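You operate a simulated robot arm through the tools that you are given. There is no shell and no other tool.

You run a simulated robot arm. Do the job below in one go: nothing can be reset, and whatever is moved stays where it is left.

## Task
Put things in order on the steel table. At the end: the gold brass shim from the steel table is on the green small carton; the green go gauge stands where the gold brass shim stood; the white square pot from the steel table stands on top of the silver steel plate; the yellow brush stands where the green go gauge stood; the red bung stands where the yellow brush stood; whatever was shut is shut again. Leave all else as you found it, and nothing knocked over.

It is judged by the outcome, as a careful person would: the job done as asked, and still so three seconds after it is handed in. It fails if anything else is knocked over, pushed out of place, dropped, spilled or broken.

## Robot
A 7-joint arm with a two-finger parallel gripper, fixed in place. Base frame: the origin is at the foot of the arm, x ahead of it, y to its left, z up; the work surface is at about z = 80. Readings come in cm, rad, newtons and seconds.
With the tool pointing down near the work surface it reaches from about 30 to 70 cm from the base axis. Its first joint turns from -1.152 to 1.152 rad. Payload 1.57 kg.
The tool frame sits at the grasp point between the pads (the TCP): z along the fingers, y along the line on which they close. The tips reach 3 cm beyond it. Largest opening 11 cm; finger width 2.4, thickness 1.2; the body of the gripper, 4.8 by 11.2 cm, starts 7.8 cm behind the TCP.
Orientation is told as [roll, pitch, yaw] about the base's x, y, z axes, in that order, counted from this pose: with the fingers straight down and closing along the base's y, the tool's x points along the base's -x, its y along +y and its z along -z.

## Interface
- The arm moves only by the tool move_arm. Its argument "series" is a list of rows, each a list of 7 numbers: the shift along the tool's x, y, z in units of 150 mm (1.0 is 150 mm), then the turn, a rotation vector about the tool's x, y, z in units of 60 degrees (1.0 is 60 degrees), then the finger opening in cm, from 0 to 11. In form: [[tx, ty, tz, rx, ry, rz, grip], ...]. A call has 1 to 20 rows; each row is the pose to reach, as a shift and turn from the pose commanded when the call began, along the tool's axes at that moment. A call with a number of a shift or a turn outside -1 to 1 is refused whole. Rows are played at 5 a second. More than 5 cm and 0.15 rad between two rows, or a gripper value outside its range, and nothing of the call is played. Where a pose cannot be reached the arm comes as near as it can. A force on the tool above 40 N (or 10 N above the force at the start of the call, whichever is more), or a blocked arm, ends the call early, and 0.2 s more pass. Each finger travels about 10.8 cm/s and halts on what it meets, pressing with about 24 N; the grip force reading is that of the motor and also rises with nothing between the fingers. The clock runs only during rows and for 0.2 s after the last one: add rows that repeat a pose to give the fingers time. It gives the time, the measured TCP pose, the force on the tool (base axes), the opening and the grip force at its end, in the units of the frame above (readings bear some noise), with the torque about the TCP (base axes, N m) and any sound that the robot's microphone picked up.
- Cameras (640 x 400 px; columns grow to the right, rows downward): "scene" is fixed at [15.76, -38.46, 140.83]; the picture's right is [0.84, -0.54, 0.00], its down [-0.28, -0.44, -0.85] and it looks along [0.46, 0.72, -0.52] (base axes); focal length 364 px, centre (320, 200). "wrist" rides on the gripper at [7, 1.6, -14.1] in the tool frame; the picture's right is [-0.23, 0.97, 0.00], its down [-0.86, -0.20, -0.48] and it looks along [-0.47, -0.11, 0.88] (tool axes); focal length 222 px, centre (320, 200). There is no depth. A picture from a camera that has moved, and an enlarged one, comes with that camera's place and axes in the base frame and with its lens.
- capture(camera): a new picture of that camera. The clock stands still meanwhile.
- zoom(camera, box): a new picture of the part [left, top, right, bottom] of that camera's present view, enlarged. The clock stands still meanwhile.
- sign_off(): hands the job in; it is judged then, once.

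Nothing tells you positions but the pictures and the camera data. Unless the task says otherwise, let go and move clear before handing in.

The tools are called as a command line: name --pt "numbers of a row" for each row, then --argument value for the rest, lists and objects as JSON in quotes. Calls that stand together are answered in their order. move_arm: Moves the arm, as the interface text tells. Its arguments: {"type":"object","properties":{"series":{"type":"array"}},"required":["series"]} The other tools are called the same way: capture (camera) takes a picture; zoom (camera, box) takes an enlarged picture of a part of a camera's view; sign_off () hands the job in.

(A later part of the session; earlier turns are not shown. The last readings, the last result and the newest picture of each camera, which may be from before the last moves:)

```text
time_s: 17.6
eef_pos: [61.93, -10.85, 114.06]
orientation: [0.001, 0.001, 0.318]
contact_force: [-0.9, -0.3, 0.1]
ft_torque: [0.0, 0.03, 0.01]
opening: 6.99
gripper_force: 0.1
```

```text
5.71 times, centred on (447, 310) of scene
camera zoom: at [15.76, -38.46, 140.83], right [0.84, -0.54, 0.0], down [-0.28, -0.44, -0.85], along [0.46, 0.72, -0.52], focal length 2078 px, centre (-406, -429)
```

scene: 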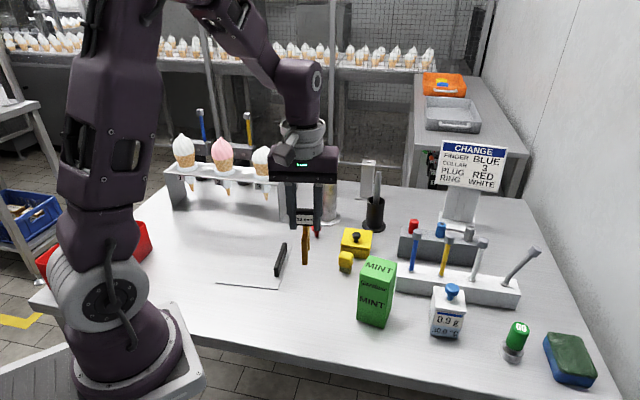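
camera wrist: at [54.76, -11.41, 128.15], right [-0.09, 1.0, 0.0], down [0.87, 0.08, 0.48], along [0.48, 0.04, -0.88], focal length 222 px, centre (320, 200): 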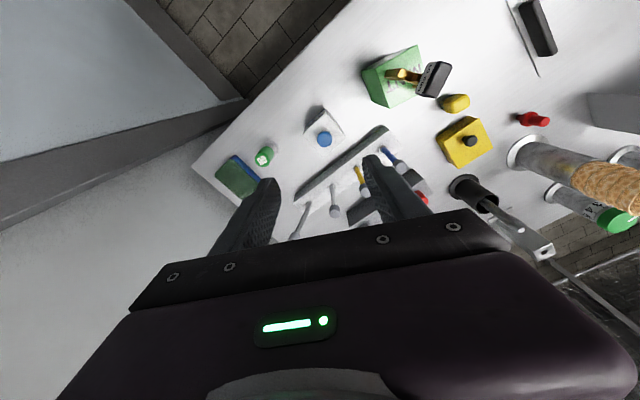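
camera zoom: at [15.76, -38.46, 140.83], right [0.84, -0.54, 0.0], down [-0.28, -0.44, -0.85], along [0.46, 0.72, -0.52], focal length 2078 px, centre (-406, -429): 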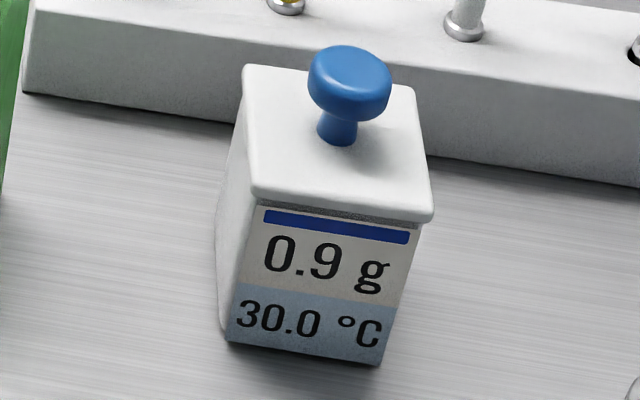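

The gauge base centre is confirmed at about (69.3, -21.3), with 6 cm clearance to the sponge. I'll move above it and partly down, to see whether the arm reaches.

move_arm --pt "-0.042 -0.136 0 0 0 0.05 7" --pt "-0.083 -0.272 0 0 0 0.1 7" --pt "-0.125 -0.408 0 0 0 0.15 7" --pt "-0.166 -0.543 0.1 0 0 0.2 7" --pt "-0.208 -0.68 0.3 0 0 0.25 7" --pt "-0.249 -0.815 0.5 0 0 0.303 7" --pt "-0.249 -0.815 0.7 0 0 0.303 7" --pt "-0.249 -0.815 0.8 0 0 0.303 7" --pt "-0.249 -0.815 0.8 0 0 0.303 7"

capture --camera "wrist"

capture --camera "scene"

```text
time_s: 19.6
eef_pos: [64.77, -19.7, 101.76]
orientation: [-0.001, -0.001, 0.004]
contact_force: [-0.5, 0.2, 0.7]
ft_torque: [0.02, 0.03, 0.02]
opening: 7.03
gripper_force: 0.1
out of reach, approached as far as the arm can: row 1, 2, 3, 4, 5, 6, 7, 8, 9
```

```text
taken
camera wrist: at [57.72, -17.93, 115.92], right [0.22, 0.97, 0.0], down [0.86, -0.2, 0.48], along [0.47, -0.11, -0.88], focal length 222 px, centre (320, 200)
```

wrist: 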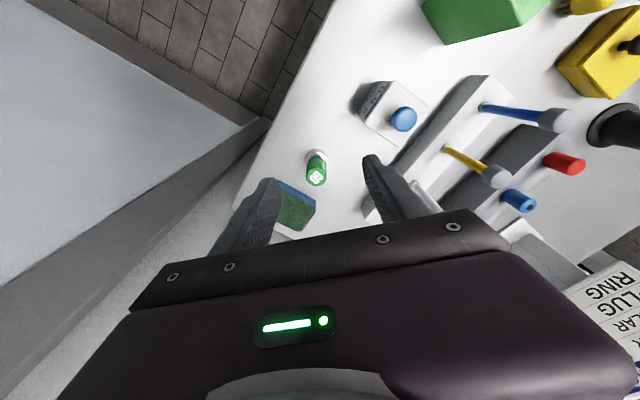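

```text
taken
```

scene: 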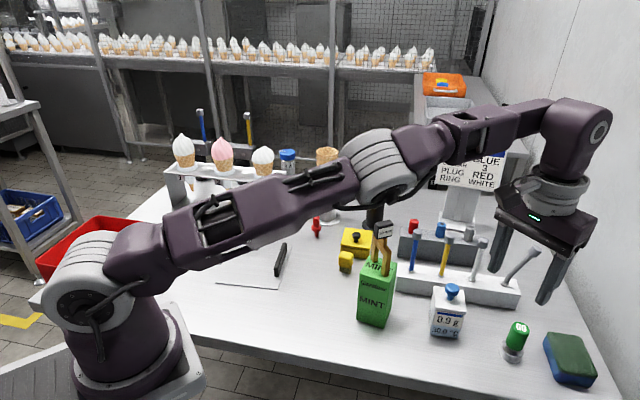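

The arm came up short (radius 67.7 at this height), so I'll need to tilt the fingers outward to reach the gauge. First I'll draw back a little and line the yaw up with the arm's direction.

move_arm --pt "0.1 0 0 0 0 0.07 7" --pt "0.2 0 0 0 0 0.14 7" --pt "0.3 0 0 0 0 0.21 7" --pt "0.4 0 0 0 0 0.29 7" --pt "0.4 0 0 0 0 0.29 7"

```text
time_s: 20.8
eef_pos: [58.51, -19.94, 101.84]
orientation: [0.001, 0.0, -0.302]
contact_force: [0.2, -0.2, -1.2]
ft_torque: [0.03, 0.01, -0.03]
opening: 7.0
gripper_force: 0.0
```

The arm now sits at (58.5, -19.9, 101.8), yaw aligned. I'll tilt the fingers 18° outward here, then move toward a point above the gauge.

move_arm --pt "0 0 0 0 -0.1 0 7" --pt "0 0 0 0 -0.2 0 7" --pt "0 0 0 0 -0.3 0 7" --pt "0 0 0 0 -0.3 0 7"

```text
time_s: 21.8
eef_pos: [58.37, -20.05, 101.89]
orientation: [-0.001, -0.316, -0.301]
contact_force: [0.9, 1.0, 0.3]
ft_torque: [0.02, 0.0, -0.03]
opening: 7.01
gripper_force: 0.0
```

Tilted as planned. Now I'll move diagonally to a point about 4 cm above the gauge knob.

move_arm --pt "-0.16 0.044 0.1 0 0 0 7" --pt "-0.32 0.09 0.3 0 0 0 7" --pt "-0.483 0.133 0.5 0 0 0 7" --pt "-0.483 0.133 0.7 0 0 0 7" --pt "-0.483 0.133 0.851 0 0 0 7" --pt "-0.483 0.133 0.851 0 0 0 7"

capture --camera "wrist"

zoom --camera "scene" --box '[440, 230, 600, 390]'

```text
time_s: 23.2
eef_pos: [69.06, -21.4, 91.92]
orientation: [0.0, -0.314, -0.301]
contact_force: [0.3, 0.8, -0.4]
ft_torque: [0.03, 0.03, 0.03]
opening: 6.97
gripper_force: 0.0
```

```text
taken
camera wrist: at [59.03, -16.6, 103.22], right [0.49, 0.87, 0.07], down [0.58, -0.39, 0.72], along [0.65, -0.31, -0.69], focal length 222 px, centre (320, 200)
```

wrist: 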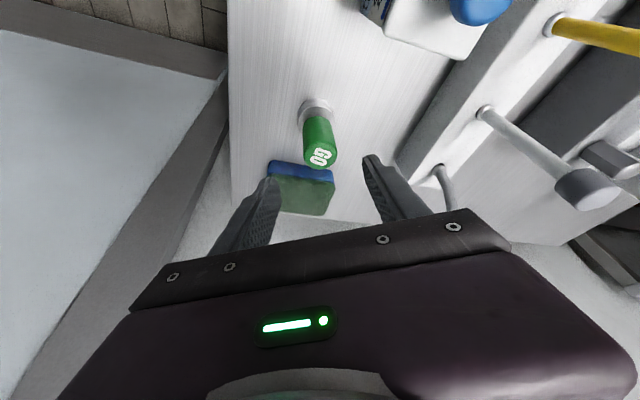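

```text
2.50 times, centred on (520, 310) of scene
camera zoom: at [15.76, -38.46, 140.83], right [0.84, -0.54, 0.0], down [-0.28, -0.44, -0.85], along [0.46, 0.72, -0.52], focal length 909 px, centre (-180, -75)
```

zoom: 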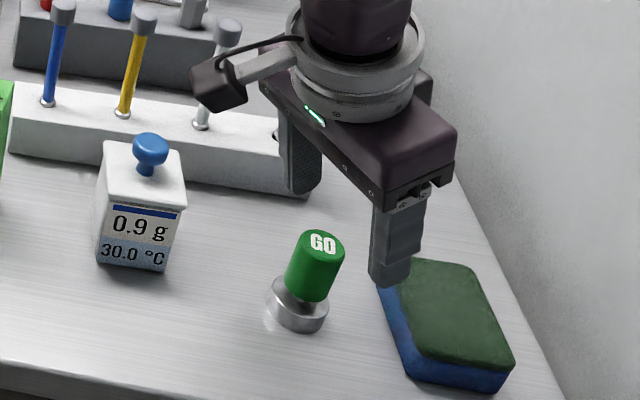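

The gauge lies between the fingers. I'll zoom in to check the alignment before descending.

zoom --camera "wrist" --box '[260, 80, 400, 180]'

```text
4.00 times, centred on (330, 130) of wrist
camera zoom: at [59.03, -16.6, 103.22], right [0.49, 0.87, 0.07], down [0.58, -0.39, 0.72], along [0.65, -0.31, -0.69], focal length 888 px, centre (280, 480)
```

zoom: 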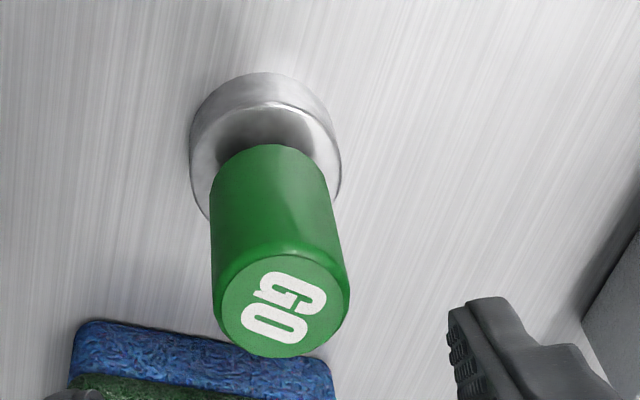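

Gauge is about 0.3 cm to the left of centre tangentially. I'll shift that, descend vertically to z≈86 and close on the knob.

move_arm --pt "0.04 0.02 0.125 0 0 0 7" --pt "0.08 0.02 0.25 0 0 0 7" --pt "0.122 0.02 0.374 0 0 0 7" --pt "0.122 0.02 0.374 0 0 0 7"

zoom --camera "scene" --box '[440, 230, 600, 390]'

capture --camera "wrist"

```text
time_s: 24.2
eef_pos: [69.15, -21.15, 86.11]
orientation: [0.001, -0.315, -0.3]
contact_force: [0.2, -0.7, -0.2]
ft_torque: [0.02, 0.03, 0.0]
opening: 7.01
gripper_force: 0.2
```

```text
2.50 times, centred on (520, 310) of scene
camera zoom: at [15.76, -38.46, 140.83], right [0.84, -0.54, 0.0], down [-0.28, -0.44, -0.85], along [0.46, 0.72, -0.52], focal length 909 px, centre (-180, -75)
```

zoom: 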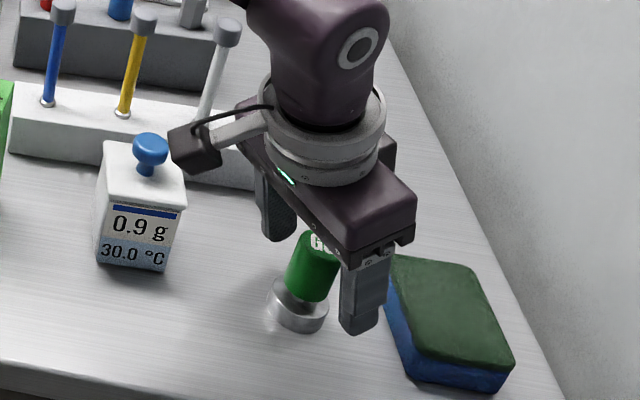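

```text
taken
camera wrist: at [59.21, -16.24, 97.51], right [0.49, 0.87, 0.07], down [0.58, -0.39, 0.72], along [0.65, -0.32, -0.69], focal length 222 px, centre (320, 200)
```

wrist: 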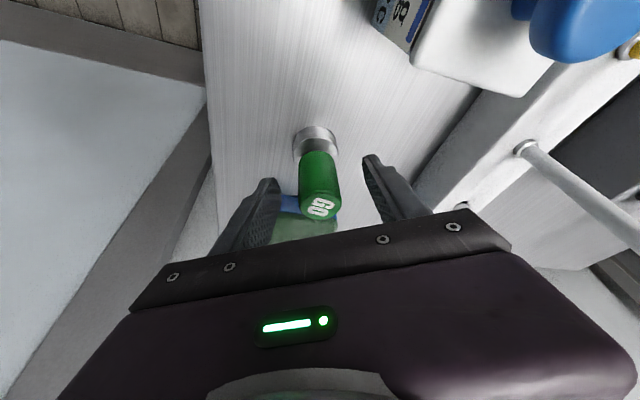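

The knob is centred between the fingers. I'll close now.

move_arm --pt "0 0 0 0 0 0 5" --pt "0 0 0 0 0 0 4" --pt "0 0 0 0 0 0 3" --pt "0 0 0 0 0 0 2" --pt "0 0 0 0 0 0 1" --pt "0 0 0 0 0 0 1"

capture --camera "wrist"

zoom --camera "scene" --box '[440, 230, 600, 390]'

```text
time_s: 25.6
eef_pos: [69.27, -21.07, 86.23]
orientation: [0.0, -0.314, -0.301]
contact_force: [-0.1, 0.5, 0.7]
ft_torque: [-0.04, -0.04, 0.0]
opening: 2.96
gripper_force: 24.1
```

```text
taken
camera wrist: at [59.2, -16.24, 97.52], right [0.49, 0.87, 0.07], down [0.58, -0.39, 0.72], along [0.65, -0.31, -0.69], focal length 222 px, centre (320, 200)
```

wrist: 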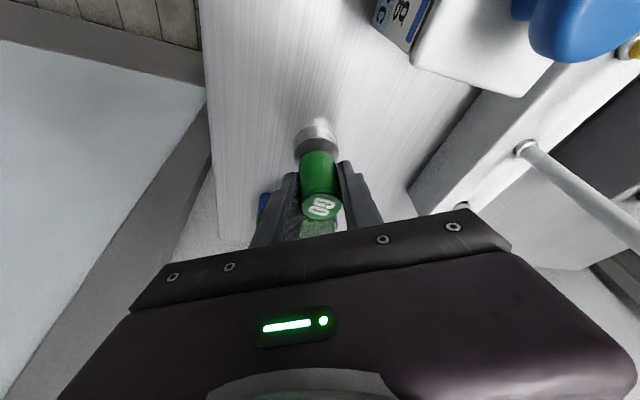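

```text
2.50 times, centred on (520, 310) of scene
camera zoom: at [15.76, -38.46, 140.83], right [0.84, -0.54, 0.0], down [-0.28, -0.44, -0.85], along [0.46, 0.72, -0.52], focal length 909 px, centre (-180, -75)
```

zoom: 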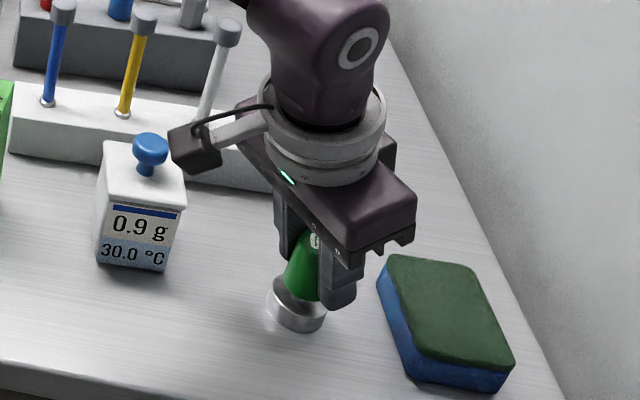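

The gauge is gripped (opening 2.96 cm). I'll lift it straight up, then draw it back inward while rising.

move_arm --pt "-0.031 0 -0.095 0 0 0 1" --pt "-0.062 0 -0.19 0 0 0 1" --pt "-0.093 0 -0.285 0 0 0 1" --pt "-0.124 0 -0.38 0 0 0 1" --pt "0.014 0 -0.495 0 0 0 1" --pt "0.152 0 -0.61 0 0 0 1" --pt "0.29 0 -0.725 0 0 0 1" --pt "0.428 0 -0.84 0 0 0 1" --pt "0.428 0 -0.84 0 0 0 1"

capture --camera "wrist"

capture --camera "scene"

```text
time_s: 27.6
eef_pos: [59.73, -18.11, 96.1]
orientation: [-0.001, -0.315, -0.301]
contact_force: [-0.3, -1.2, -1.3]
ft_torque: [0.01, 0.0, 0.03]
opening: 2.94
gripper_force: 23.9
```

```text
taken
camera wrist: at [49.65, -13.32, 107.46], right [0.49, 0.87, 0.07], down [0.58, -0.39, 0.72], along [0.65, -0.31, -0.69], focal length 222 px, centre (320, 200)
```

wrist: 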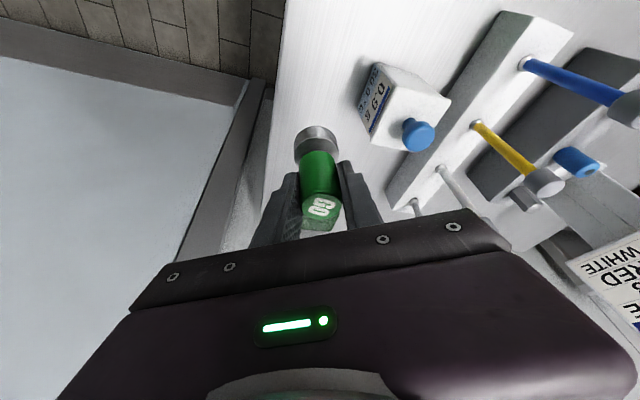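

```text
taken
```

scene: 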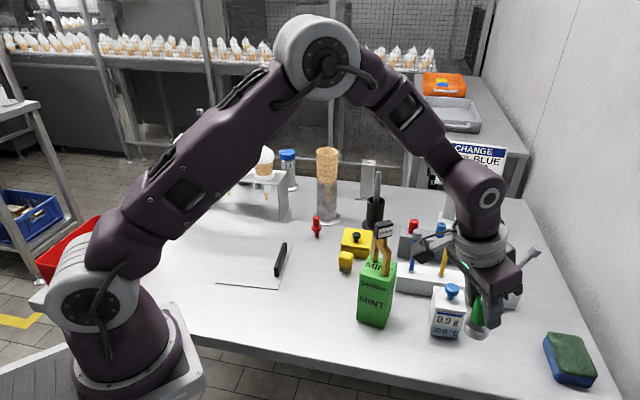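

The gauge is steady in the grip. I'll pull it inward, staying well clear of the pot and carton.

move_arm --pt "0.18 0 -0.058 0 0 0 1" --pt "0.36 0 -0.115 0 0 0 1" --pt "0.54 0 -0.173 0 0 0 1" --pt "0.72 0 -0.23 0 0 0 1" --pt "0.888 0 -0.288 0 0 0 1" --pt "0.888 0 -0.288 0 0 0 1"

move_arm --pt "0.12 0.115 -0.039 0 0 0 1" --pt "0.24 0.23 -0.078 0 0 0 1" --pt "0.36 0.345 -0.117 0 0 0 1" --pt "0.48 0.46 -0.155 0 0 0 1" --pt "0.593 0.571 -0.193 0 0 0 1" --pt "0.593 0.571 -0.193 0 0 0 1"

capture --camera "scene"

```text
time_s: 29.0
eef_pos: [46.63, -13.91, 96.03]
orientation: [0.001, -0.314, -0.301]
contact_force: [0.0, 1.0, -2.7]
ft_torque: [0.0, 0.0, 0.03]
opening: 2.92
gripper_force: 23.9
```

```text
time_s: 30.4
eef_pos: [40.11, -3.02, 96.12]
orientation: [0.0, -0.314, -0.3]
contact_force: [-0.3, 0.3, -1.9]
ft_torque: [-0.02, 0.02, 0.0]
opening: 2.94
gripper_force: 23.9
```

```text
taken
```

scene: 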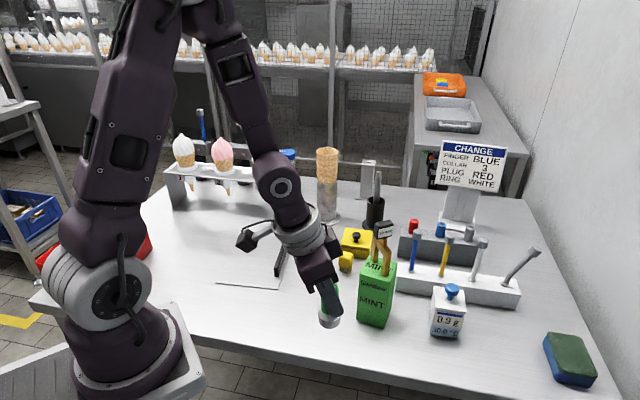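

Clear of everything so far. Next I'll carry the gauge to the shim's old spot at (42.45, 8.55) and lower it close to the table.

move_arm --pt "0.015 0.156 -0.005 0 0 0 1" --pt "0.03 0.312 -0.01 0 0 0 1" --pt "0.045 0.469 -0.014 0 0 0 1" --pt "0.06 0.625 -0.019 0 0 0 1" --pt "0.075 0.782 -0.024 0 0 0 1" --pt "0.075 0.782 -0.024 0 0 0 1" --pt "0.125 0.782 0.13 0 0 0 1" --pt "0.175 0.782 0.284 0 0 0 1" --pt "0.225 0.782 0.438 0 0 0 1" --pt "0.258 0.782 0.54 0 0 0 1" --pt "0.258 0.782 0.54 0 0 0 1"

capture --camera "wrist"

zoom --camera "scene" --box '[240, 230, 400, 340]'

```text
time_s: 32.8
eef_pos: [42.4, 8.7, 87.09]
orientation: [0.0, -0.315, -0.301]
contact_force: [-0.3, 0.2, -1.8]
ft_torque: [0.0, -0.02, 0.01]
opening: 2.92
gripper_force: 24.2
```

```text
taken
camera wrist: at [32.33, 13.5, 98.47], right [0.49, 0.87, 0.07], down [0.58, -0.39, 0.72], along [0.65, -0.31, -0.69], focal length 222 px, centre (320, 200)
```

wrist: 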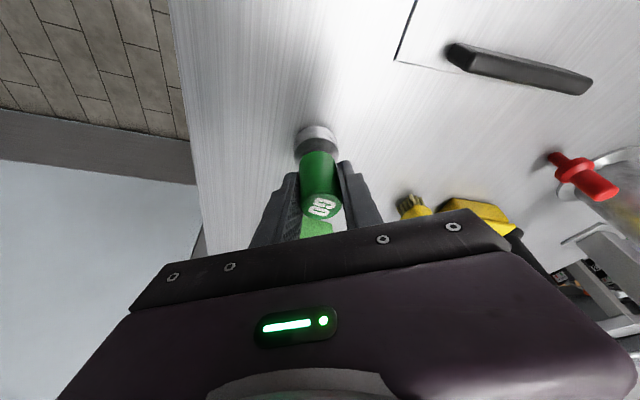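

```text
3.64 times, centred on (320, 285) of scene
camera zoom: at [15.76, -38.46, 140.83], right [0.84, -0.54, 0.0], down [-0.28, -0.44, -0.85], along [0.46, 0.72, -0.52], focal length 1322 px, centre (320, -109)
```

zoom: 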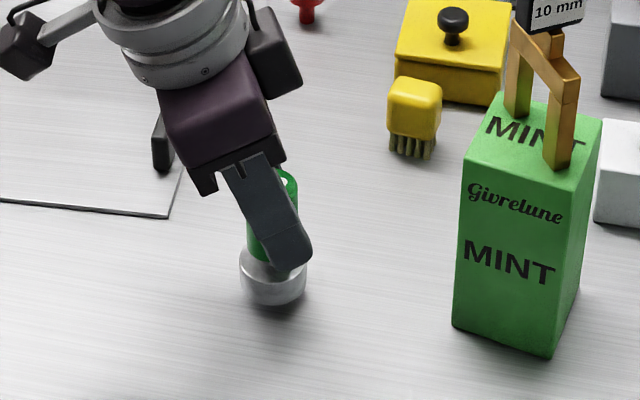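

The gauge hovers about 1 cm above the shim's old spot. I'll lower it gently till it touches.

move_arm --pt "0.004 -0.007 0.025 0 0 0 1" --pt "0.009 -0.007 0.039 0 0 0 1" --pt "0.012 -0.007 0.049 0 0 0 1" --pt "0.014 -0.007 0.055 0 0 0 1" --pt "0.016 -0.007 0.06 0 0 0 1"

```text
time_s: 34.0
eef_pos: [42.46, 8.49, 86.24]
orientation: [0.0, -0.315, -0.302]
contact_force: [0.3, -1.2, 0.6]
ft_torque: [-0.01, -0.03, 0.0]
opening: 2.9
gripper_force: 23.7
```

The weight has come off the tool (force ≈0), so it's about touching. One more small step to confirm.

move_arm --pt "0.002 0 0.005 0 0 0 1" --pt "0.003 0 0.009 0 0 0 1"

zoom --camera "scene" --box '[270, 260, 340, 330]'

```text
time_s: 34.6
eef_pos: [42.43, 8.5, 86.05]
orientation: [0.002, -0.315, -0.3]
contact_force: [-2.2, -0.9, 19.1]
ft_torque: [-0.05, 0.0, 0.09]
opening: 2.94
gripper_force: 23.8
```

```text
5.71 times, centred on (305, 295) of scene
camera zoom: at [15.73, -38.47, 140.84], right [0.84, -0.54, 0.0], down [-0.28, -0.44, -0.85], along [0.46, 0.72, -0.52], focal length 2078 px, centre (406, -343)
```

zoom: 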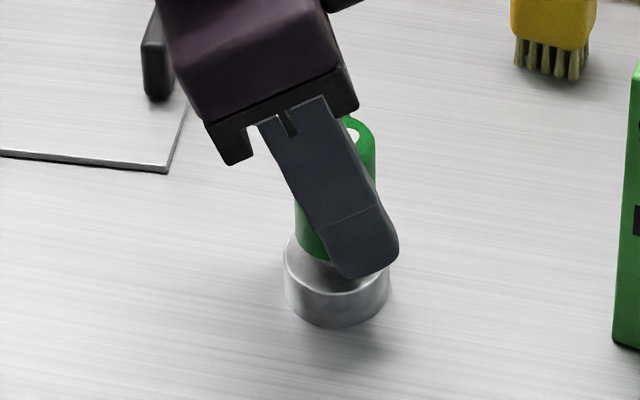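

It stands on the table. I'll ease off, open, and back out along the finger direction.

move_arm --pt "-0.002 0 -0.006 0 0 0 1" --pt "-0.002 0 -0.006 0 0 0 3" --pt "-0.002 0 -0.006 0 0 0 4" --pt "-0.002 0 -0.006 0 0 0 5.5" --pt "-0.002 0 -0.006 0 0 0 6.5" --pt "-0.002 0 -0.15 0 0 0 6.5" --pt "-0.002 0 -0.35 0 0 0 6.5" --pt "-0.002 0 -0.6 0 0 0 6.5" --pt "-0.002 0 -0.8 0 0 0 6.5" --pt "-0.002 0 -0.8 0 0 0 6.5"

capture --camera "wrist"

capture --camera "scene"

```text
time_s: 36.8
eef_pos: [39.65, 9.27, 95.57]
orientation: [0.0, -0.314, -0.3]
contact_force: [-0.8, 1.0, -0.4]
ft_torque: [0.01, 0.0, 0.01]
opening: 6.49
gripper_force: 0.2
out of reach, approached as far as the arm can: row 9, 10
```

```text
taken
camera wrist: at [29.51, 14.16, 106.93], right [0.49, 0.87, 0.07], down [0.58, -0.39, 0.72], along [0.65, -0.31, -0.69], focal length 222 px, centre (320, 200)
```

wrist: 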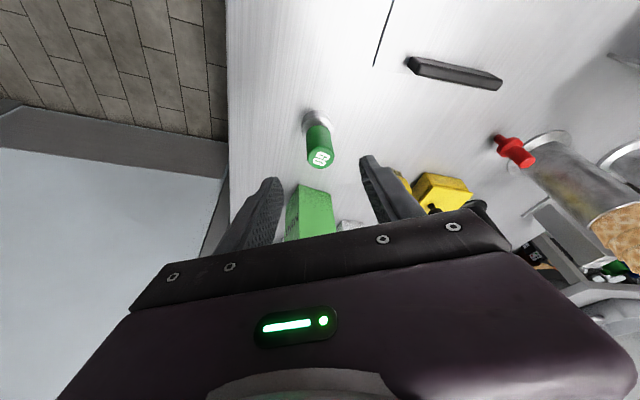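

```text
taken
```

scene: 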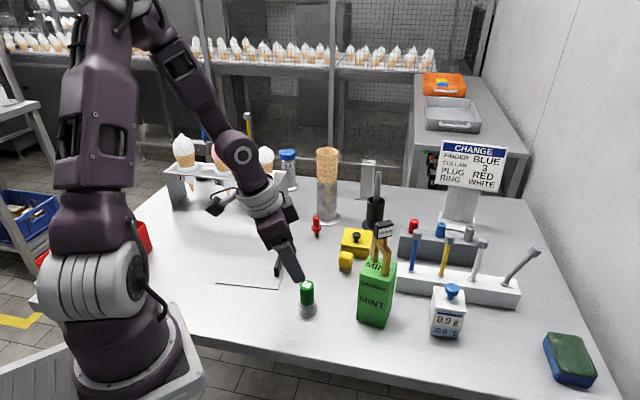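

The gauge stands where the shim was. The brush (about x56.4 y13.3, turned ~38°) is next; I'll swing the tilted gripper up and round to face it.

move_arm --pt "-0.106 0.044 -0.06 -0.035 0 -0.1076 6.5" --pt "-0.212 0.089 -0.1 -0.07 0 -0.215 6.5" --pt "-0.318 0.133 -0.13 -0.105 0 -0.323 6.5" --pt "-0.424 0.178 -0.15 -0.14 0 -0.43 6.5" --pt "-0.53 0.222 -0.16 -0.175 0 -0.538 6.5" --pt "-0.635 0.266 -0.165 -0.21 0 -0.645 6.5" --pt "-0.741 0.31 -0.17 -0.245 0 -0.753 6.5" --pt "-0.847 0.355 -0.173 -0.28 0 -0.861 6.5" --pt "-0.847 0.355 -0.173 -0.28 0 -0.861 6.5"

capture --camera "wrist"

capture --camera "scene"

```text
time_s: 38.8
eef_pos: [51.84, 11.01, 101.75]
orientation: [0.002, -0.315, 0.649]
contact_force: [0.6, 0.9, -0.5]
ft_torque: [0.0, -0.02, 0.01]
opening: 6.47
gripper_force: 0.0
```

```text
taken
camera wrist: at [42.14, 5.74, 113.09], right [-0.42, 0.91, 0.07], down [0.65, 0.24, 0.72], along [0.63, 0.35, -0.69], focal length 222 px, centre (320, 200)
```

wrist: 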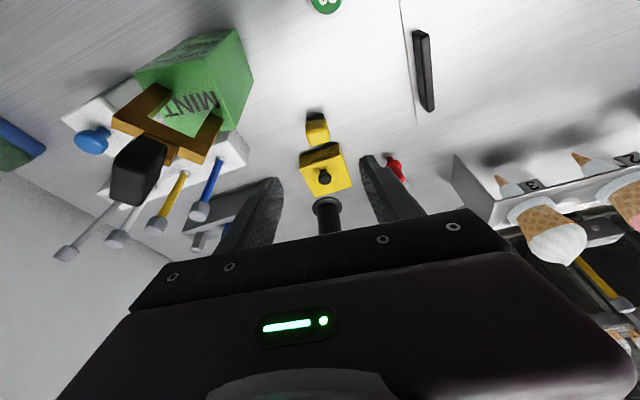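

```text
taken
```

scene: 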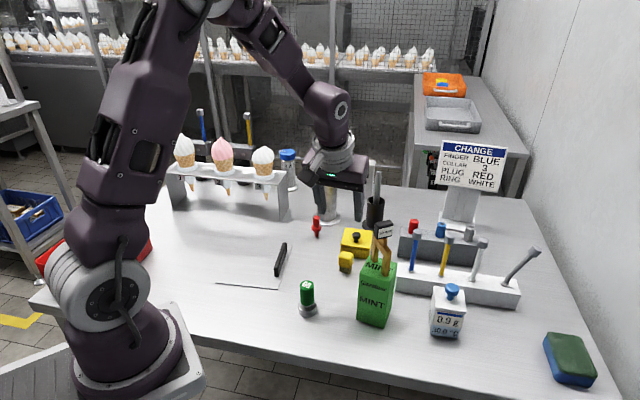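

The brush and yellow box are in view between the fingers. I'll zoom to measure the brush's edges.

zoom --camera "wrist" --box '[270, 95, 380, 205]'

zoom --camera "scene" --box '[320, 225, 380, 280]'

```text
3.64 times, centred on (325, 150) of wrist
camera zoom: at [42.14, 5.74, 113.09], right [-0.42, 0.91, 0.07], down [0.65, 0.24, 0.72], along [0.63, 0.35, -0.69], focal length 808 px, centre (302, 382)
```

zoom: 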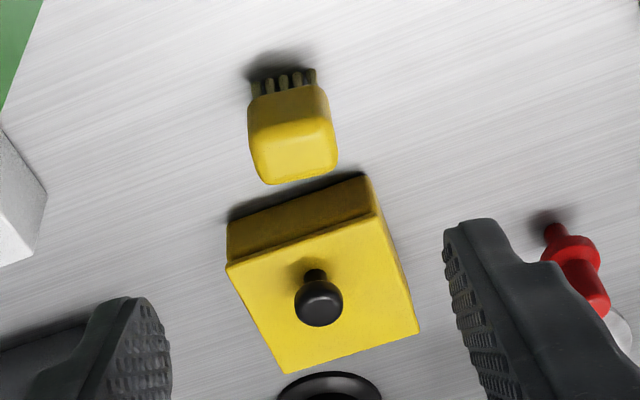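

```text
7.27 times, centred on (350, 252) of scene
camera zoom: at [15.76, -38.46, 140.83], right [0.84, -0.54, 0.0], down [-0.28, -0.44, -0.85], along [0.46, 0.72, -0.52], focal length 2644 px, centre (102, -182)
```

zoom: 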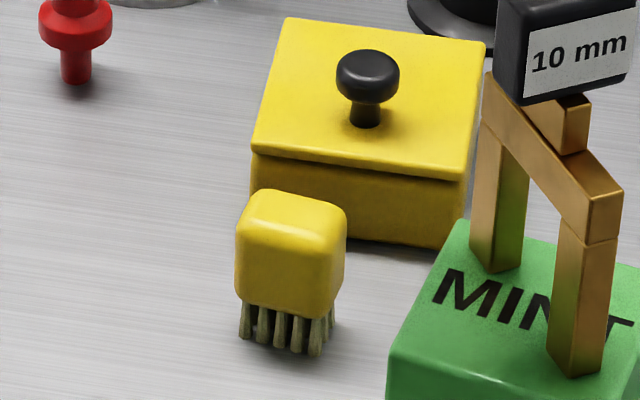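

The brush is centred near (56.4, 14.0), top z≈85.3, aligned with the gripper. I'll come down to about 6 cm above it and check again.

move_arm --pt "-0.031 -0.006 0.2 0 0 0 6.5" --pt "-0.062 -0.012 0.4 0 0 0 6.5" --pt "-0.093 -0.019 0.6 0 0 0 6.5" --pt "-0.123 -0.025 0.793 0 0 0 6.5" --pt "-0.123 -0.025 0.793 0 0 0 6.5"

zoom --camera "wrist" --box '[240, 90, 400, 210]'

zoom --camera "scene" --box '[290, 180, 400, 290]'

```text
time_s: 40.0
eef_pos: [56.17, 13.84, 91.25]
orientation: [0.0, -0.315, 0.648]
contact_force: [0.0, -0.6, 0.4]
ft_torque: [0.0, -0.01, -0.02]
opening: 6.5
gripper_force: 0.0
```

```text
3.33 times, centred on (320, 150) of wrist
camera zoom: at [46.5, 8.52, 102.56], right [-0.42, 0.91, 0.07], down [0.65, 0.24, 0.72], along [0.64, 0.35, -0.69], focal length 740 px, centre (320, 367)
```

zoom: 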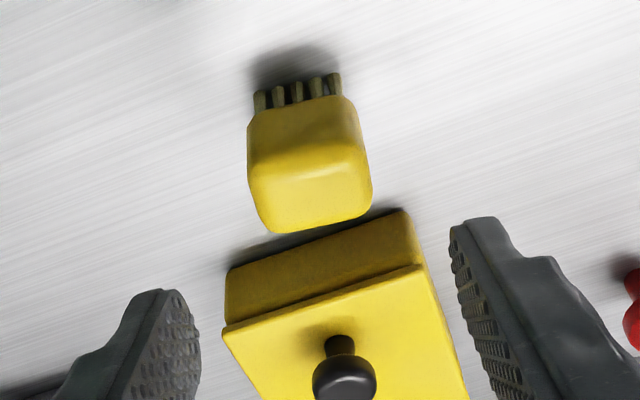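

```text
3.64 times, centred on (345, 235) of scene
camera zoom: at [15.76, -38.46, 140.83], right [0.84, -0.54, 0.0], down [-0.28, -0.44, -0.85], along [0.46, 0.72, -0.52], focal length 1322 px, centre (229, 73)
```

zoom: 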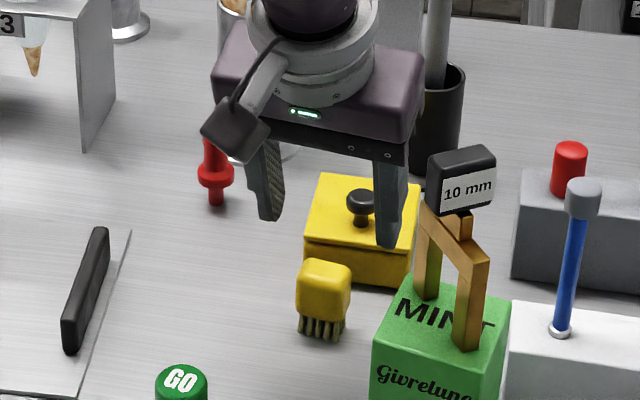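

The brush centre is ~0.6 cm further out than the TCP. I'll adjust and descend vertically to z≈83.7 with the fingers open.

move_arm --pt "-0.03 0.01 0.06 0 0 0 6.5" --pt "0.01 0.01 0.18 0 0 0 6.5" --pt "0.05 0.01 0.3 0 0 0 6.5" --pt "0.09 0.01 0.41 0 0 0 6.5" --pt "0.1165 0.01 0.485 0 0 0 6.5" --pt "0.1165 0.01 0.485 0 0 0 6.5"

zoom --camera "wrist" --box '[240, 110, 400, 230]'

zoom --camera "scene" --box '[290, 200, 400, 290]'

```text
time_s: 41.4
eef_pos: [56.62, 14.48, 83.64]
orientation: [-0.001, -0.315, 0.649]
contact_force: [0.3, 0.8, 0.1]
ft_torque: [-0.01, 0.01, -0.04]
opening: 6.5
gripper_force: 0.1
```

```text
3.33 times, centred on (320, 170) of wrist
camera zoom: at [46.92, 9.24, 94.9], right [-0.42, 0.91, 0.07], down [0.65, 0.24, 0.72], along [0.64, 0.34, -0.69], focal length 740 px, centre (320, 300)
```

zoom: 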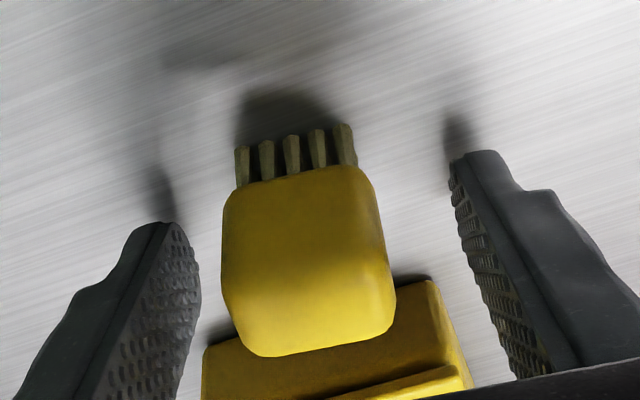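

```text
4.44 times, centred on (345, 245) of scene
camera zoom: at [15.76, -38.46, 140.83], right [0.84, -0.54, 0.0], down [-0.28, -0.44, -0.85], along [0.46, 0.72, -0.52], focal length 1616 px, centre (209, 0)
```

zoom: 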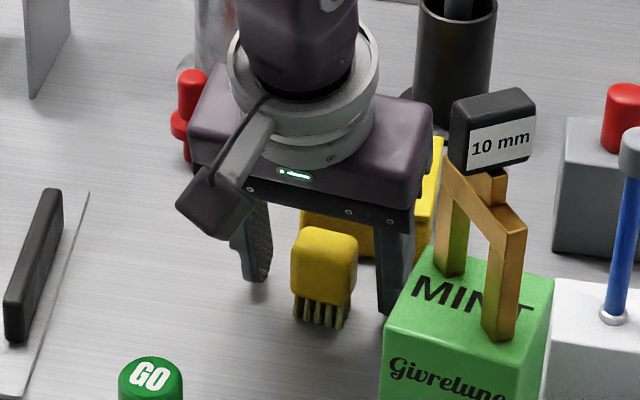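

The head is between the fingers, slightly off-centre. I'll nudge and close gently on it.

move_arm --pt "0.019 -0.013 -0.006 0 0 0 5" --pt "0.019 -0.013 -0.006 0 0 0 4" --pt "0.019 -0.013 -0.006 0 0 0 3.2" --pt "0.019 -0.013 -0.006 0 0 0 2.5" --pt "0.019 -0.013 -0.006 0 0 0 1.5" --pt "0.019 -0.013 -0.006 0 0 0 1" --pt "0.019 -0.013 -0.006 0 0 0 1"

zoom --camera "wrist" --box '[240, 110, 400, 230]'

zoom --camera "scene" --box '[290, 200, 400, 290]'

```text
time_s: 43.0
eef_pos: [56.57, 14.26, 83.59]
orientation: [0.0, -0.314, 0.648]
contact_force: [1.4, -0.9, 1.6]
ft_torque: [0.06, -0.02, 0.03]
opening: 3.33
gripper_force: 24.5
```

```text
3.33 times, centred on (320, 170) of wrist
camera zoom: at [46.85, 8.91, 94.84], right [-0.42, 0.91, 0.07], down [0.65, 0.24, 0.72], along [0.64, 0.34, -0.69], focal length 740 px, centre (320, 300)
```

zoom: 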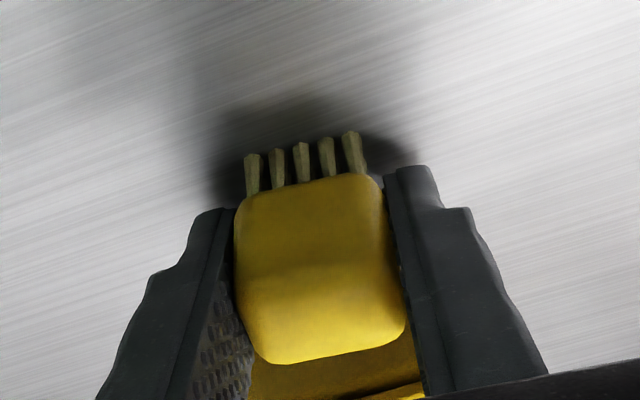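

```text
4.44 times, centred on (345, 245) of scene
camera zoom: at [15.76, -38.46, 140.83], right [0.84, -0.54, 0.0], down [-0.28, -0.44, -0.85], along [0.46, 0.72, -0.52], focal length 1616 px, centre (209, 0)
```

zoom: 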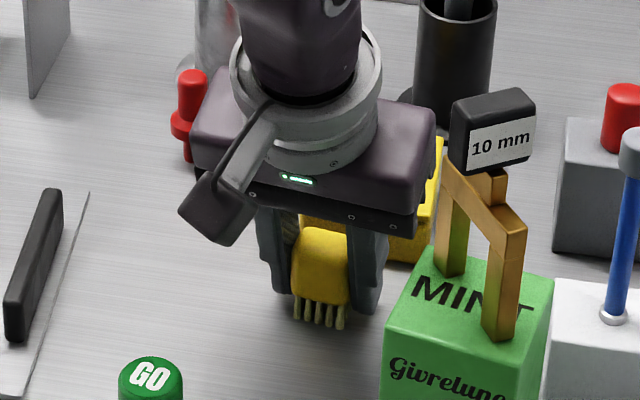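

The brush is held (3.33 cm wide). I'll lift it straight up 14 cm first.

move_arm --pt "-0.02 0 -0.063 0 0 0 1" --pt "-0.062 0 -0.19 0 0 0 1" --pt "-0.123 0 -0.38 0 0 0 1" --pt "-0.185 0 -0.57 0 0 0 1" --pt "-0.247 0 -0.76 0 0 0 1" --pt "-0.288 0 -0.888 0 0 0 1" --pt "-0.288 0 -0.888 0 0 0 1"

zoom --camera "wrist" --box '[240, 110, 400, 230]'

capture --camera "scene"

```text
time_s: 44.6
eef_pos: [56.71, 14.13, 97.73]
orientation: [0.0, -0.313, 0.649]
contact_force: [-0.2, 0.4, -0.2]
ft_torque: [0.02, -0.02, -0.02]
opening: 3.33
gripper_force: 23.5
```

```text
3.33 times, centred on (320, 170) of wrist
camera zoom: at [46.88, 8.84, 109.03], right [-0.42, 0.91, 0.07], down [0.65, 0.24, 0.72], along [0.64, 0.34, -0.69], focal length 740 px, centre (320, 300)
```

zoom: 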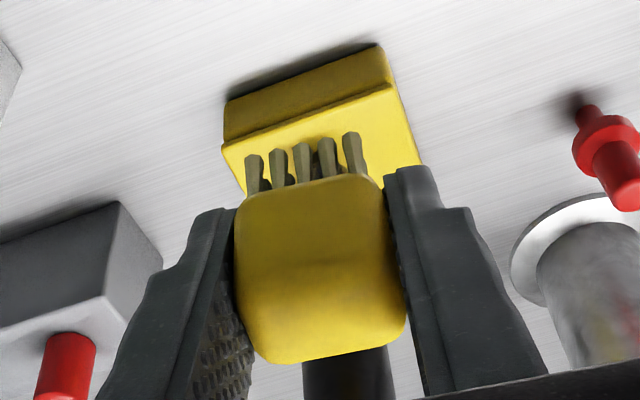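

```text
taken
```

scene: 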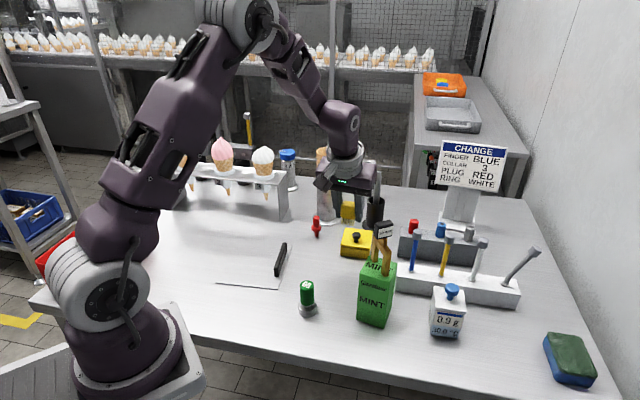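

The brush is lifted, unchanged in the grip. I'll now swing it inward past the carton, turning the gripper back toward the gauge's old spot.

move_arm --pt "0.12 -0.028 -0.039 0.035 0 0.108 1" --pt "0.239 -0.055 -0.078 0.07 0 0.216 1" --pt "0.359 -0.083 -0.117 0.105 0 0.324 1" --pt "0.478 -0.11 -0.156 0.14 0 0.432 1" --pt "0.598 -0.138 -0.194 0.176 0 0.54 1" --pt "0.717 -0.165 -0.233 0.211 0 0.648 1" --pt "0.837 -0.193 -0.272 0.246 0 0.756 1" --pt "0.956 -0.22 -0.311 0.281 0 0.864 1" --pt "0.956 -0.22 -0.311 0.281 0 0.864 1"

capture --camera "scene"

```text
time_s: 46.6
eef_pos: [46.59, 2.25, 97.62]
orientation: [0.002, -0.314, -0.306]
contact_force: [0.1, 0.0, -0.2]
ft_torque: [0.02, 0.01, -0.04]
opening: 3.35
gripper_force: 23.8
```

```text
taken
```

scene: 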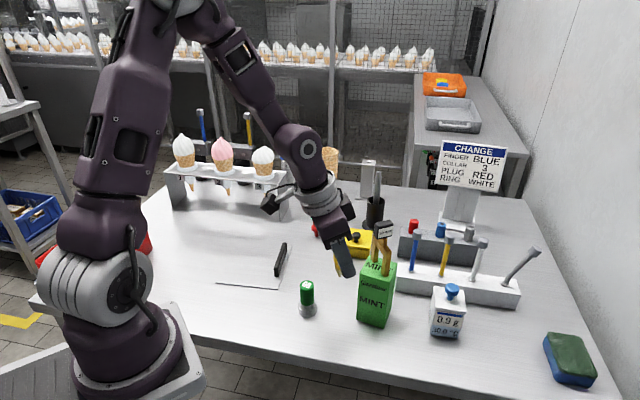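

Clear of carton and gauge. Two more legs: sideways at this height, then outward toward the old gauge spot.

move_arm --pt "0 -0.2 0 0 0 0 1" --pt "0 -0.4 0 0 0 0 1" --pt "0 -0.6 0 0 0 0 1" --pt "0 -0.791 0 0 0 0 1" --pt "0 -0.791 0 0 0 0 1"

move_arm --pt "-0.19 -0.062 0.062 0 0 0 1" --pt "-0.38 -0.124 0.124 0 0 0 1" --pt "-0.575 -0.187 0.187 0 0 0 1" --pt "-0.766 -0.249 0.249 0 0 0 1" --pt "-0.957 -0.311 0.311 0 0 0 1" --pt "-0.957 -0.311 0.311 0 0 0 1"

```text
time_s: 47.8
eef_pos: [43.19, -9.25, 97.72]
orientation: [-0.001, -0.314, -0.301]
contact_force: [-0.7, 0.1, 0.1]
ft_torque: [0.0, 0.0, 0.02]
opening: 3.31
gripper_force: 24.1
```

```text
time_s: 49.2
eef_pos: [56.48, -17.95, 97.39]
orientation: [-0.001, -0.315, -0.306]
contact_force: [-0.9, -1.0, 0.3]
ft_torque: [0.01, 0.01, -0.02]
opening: 3.33
gripper_force: 24.1
```

At (56.4, -18, 97.5). Next I'll move outward and down to just above the old gauge spot.

move_arm --pt "-0.16 0.014 0.12 0 0 0 1" --pt "-0.32 0.028 0.3 0 0 0 1" --pt "-0.48 0.043 0.5 0 0 0 1" --pt "-0.6 0.057 0.7 0 0 0 1" --pt "-0.647 0.057 0.876 0 0 0 1" --pt "-0.647 0.057 0.876 0 0 0 1"

capture --camera "wrist"

zoom --camera "scene" --box '[440, 250, 600, 390]'

```text
time_s: 50.6
eef_pos: [68.8, -20.89, 88.04]
orientation: [-0.001, -0.314, -0.304]
contact_force: [0.3, -0.3, -0.1]
ft_torque: [0.0, 0.01, 0.01]
opening: 3.33
gripper_force: 23.4
```

```text
taken
camera wrist: at [58.79, -16.07, 99.31], right [0.5, 0.86, 0.07], down [0.58, -0.39, 0.72], along [0.65, -0.32, -0.69], focal length 222 px, centre (320, 200)
```

wrist: 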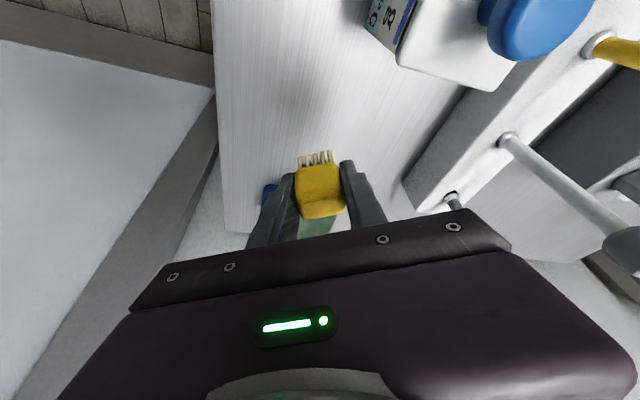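

```text
2.86 times, centred on (520, 320) of scene
camera zoom: at [15.76, -38.46, 140.83], right [0.84, -0.54, 0.0], down [-0.28, -0.44, -0.85], along [0.46, 0.72, -0.52], focal length 1039 px, centre (-251, -143)
```

zoom: 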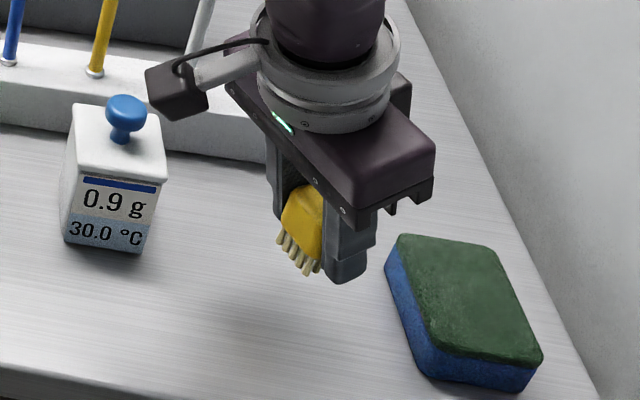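

The brush hangs over the old gauge spot; about 0.5 cm more outward is needed. I'll lower it to just above the table.

move_arm --pt "-0.02 -0.004 0.03 0 0 0 1" --pt "0.005 -0.004 0.12 0 0 0 1" --pt "0.03 -0.004 0.2 0 0 0 1" --pt "0.05 -0.004 0.26 0 0 0 1" --pt "0.05 -0.004 0.26 0 0 0 1"

zoom --camera "scene" --box '[440, 250, 600, 390]'

```text
time_s: 51.8
eef_pos: [69.38, -21.26, 84.21]
orientation: [0.0, -0.314, -0.303]
contact_force: [-0.6, 1.0, -0.7]
ft_torque: [-0.01, 0.02, -0.02]
opening: 3.34
gripper_force: 24.0
```

```text
2.86 times, centred on (520, 320) of scene
camera zoom: at [15.76, -38.46, 140.83], right [0.84, -0.54, 0.0], down [-0.28, -0.44, -0.85], along [0.46, 0.72, -0.52], focal length 1039 px, centre (-251, -143)
```

zoom: 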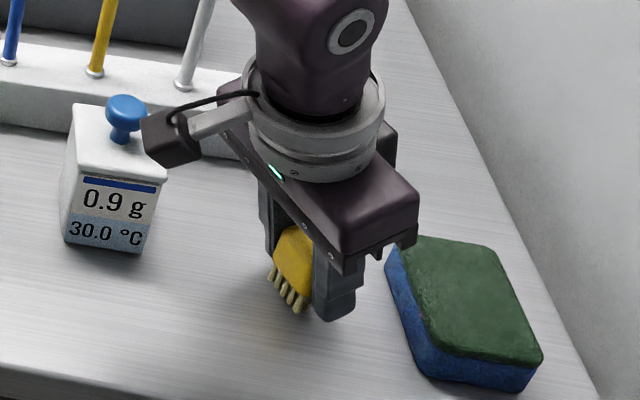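

Close to the table now. Lowering the last few millimetres until it touches.

move_arm --pt "0.005 0 0.014 0 0 0 1" --pt "0.008 0 0.024 0 0 0 1" --pt "0.0105 0 0.032 0 0 0 1" --pt "0.012 0 0.037 0 0 0 1"

```text
time_s: 52.8
eef_pos: [69.57, -21.12, 83.66]
orientation: [-0.001, -0.314, -0.302]
contact_force: [0.5, -0.1, -0.7]
ft_torque: [0.01, 0.01, -0.03]
opening: 3.31
gripper_force: 23.9
```

move_arm --pt "0.001 0 0.004 0 0 0 1" --pt "0.002 0 0.008 0 0 0 1" --pt "0.003 0 0.011 0 0 0 1"

zoom --camera "scene" --box '[480, 300, 560, 370]'

```text
time_s: 53.6
eef_pos: [69.56, -21.27, 83.48]
orientation: [-0.001, -0.316, -0.305]
contact_force: [-4.7, 1.9, 15.4]
ft_torque: [0.14, 0.15, -0.01]
opening: 3.34
gripper_force: 23.7
```

```text
5.71 times, centred on (520, 335) of scene
camera zoom: at [15.72, -38.45, 140.84], right [0.84, -0.54, 0.0], down [-0.28, -0.44, -0.85], along [0.46, 0.72, -0.52], focal length 2078 px, centre (-823, -571)
```

zoom: 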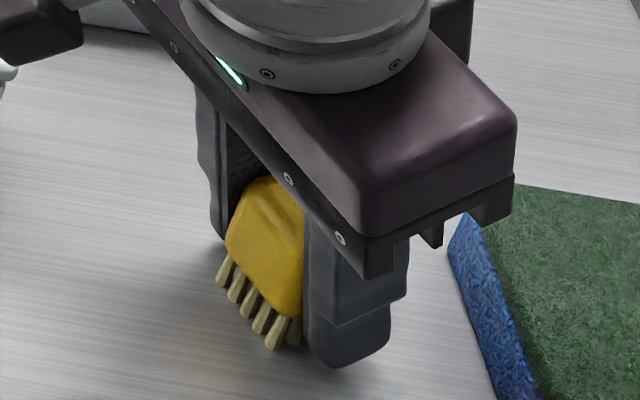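

The brush is on the table at the old gauge spot. I'll ease off, open, and retreat along the fingers.

move_arm --pt "-0.002 0 -0.006 0 0 0 1" --pt "-0.002 0 -0.006 0 0 0 3.3" --pt "-0.002 0 -0.006 0 0 0 4.2" --pt "-0.002 0 -0.006 0 0 0 5.5" --pt "-0.002 0 -0.006 0 0 0 6" --pt "-0.002 0 -0.12 0 0 0 6" --pt "-0.002 0 -0.3 0 0 0 6" --pt "-0.002 0 -0.5 0 0 0 6" --pt "-0.002 0 -0.7 0 0 0 6" --pt "-0.002 0 -0.9 0 0 0 6" --pt "-0.002 0 -0.9 0 0 0 6"

capture --camera "wrist"

zoom --camera "scene" --box '[420, 250, 600, 390]'

```text
time_s: 56.0
eef_pos: [65.38, -19.98, 96.34]
orientation: [0.001, -0.315, -0.304]
contact_force: [0.1, 0.4, -0.4]
ft_torque: [0.04, 0.01, 0.01]
opening: 6.01
gripper_force: 0.0
```

```text
taken
camera wrist: at [55.23, -15.12, 107.64], right [0.5, 0.86, 0.07], down [0.58, -0.39, 0.72], along [0.65, -0.32, -0.69], focal length 222 px, centre (320, 200)
```

wrist: 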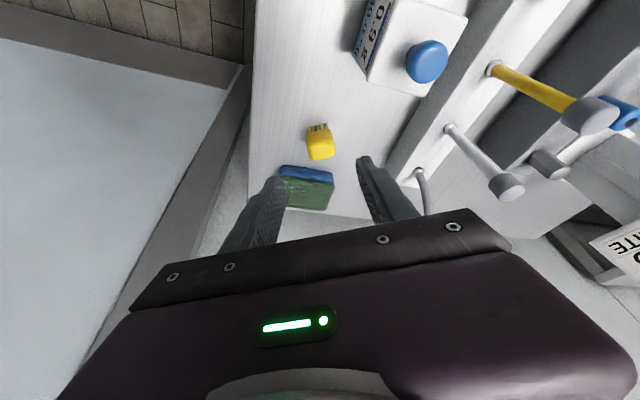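

```text
2.86 times, centred on (510, 320) of scene
camera zoom: at [15.76, -38.46, 140.83], right [0.84, -0.54, 0.0], down [-0.28, -0.44, -0.85], along [0.46, 0.72, -0.52], focal length 1039 px, centre (-223, -143)
```

zoom: 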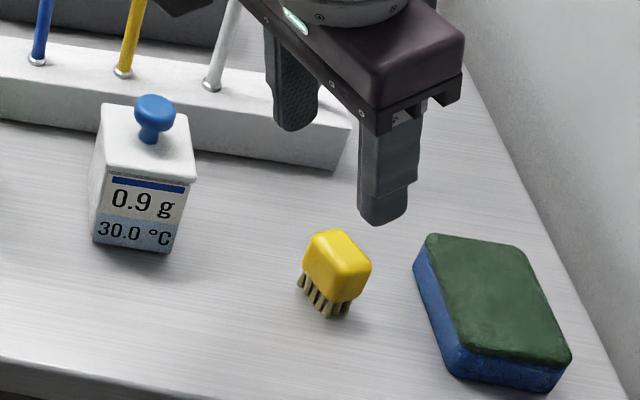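

The brush stands where the gauge was. Before choosing between pot and bung, I'll study the pot's lid closely, since it may be a loose lid that I must not lift by.

zoom --camera "wrist" --box '[340, 0, 480, 100]'

zoom --camera "scene" --box '[425, 278, 473, 342]'

zoom --camera "scene" --box '[430, 280, 470, 310]'

```text
4.00 times, centred on (410, 50) of wrist
camera zoom: at [55.23, -15.12, 107.64], right [0.5, 0.86, 0.07], down [0.58, -0.39, 0.72], along [0.65, -0.32, -0.69], focal length 888 px, centre (-40, 800)
```

zoom: 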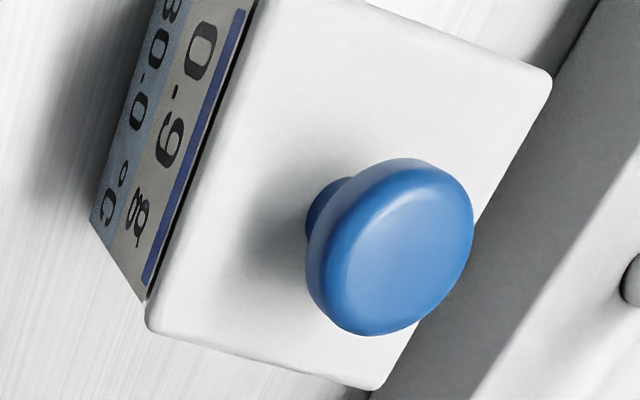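

```text
6.25 times, centred on (449, 310) of scene
camera zoom: at [15.76, -38.46, 140.83], right [0.84, -0.54, 0.0], down [-0.28, -0.44, -0.85], along [0.46, 0.72, -0.52], focal length 2272 px, centre (-486, -488)
```

zoom: 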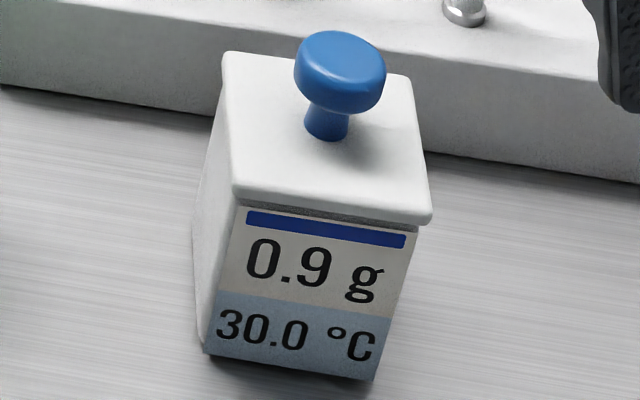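

```text
13.33 times, centred on (450, 295) of scene
camera zoom: at [15.76, -38.46, 140.83], right [0.84, -0.54, 0.0], down [-0.28, -0.44, -0.85], along [0.46, 0.72, -0.52], focal length 4848 px, centre (-1413, -1067)
```

zoom: 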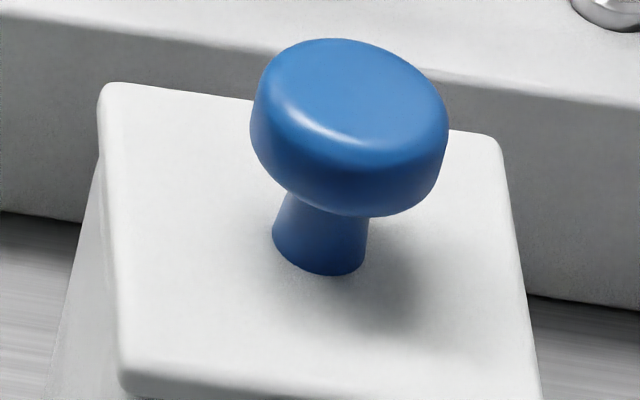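

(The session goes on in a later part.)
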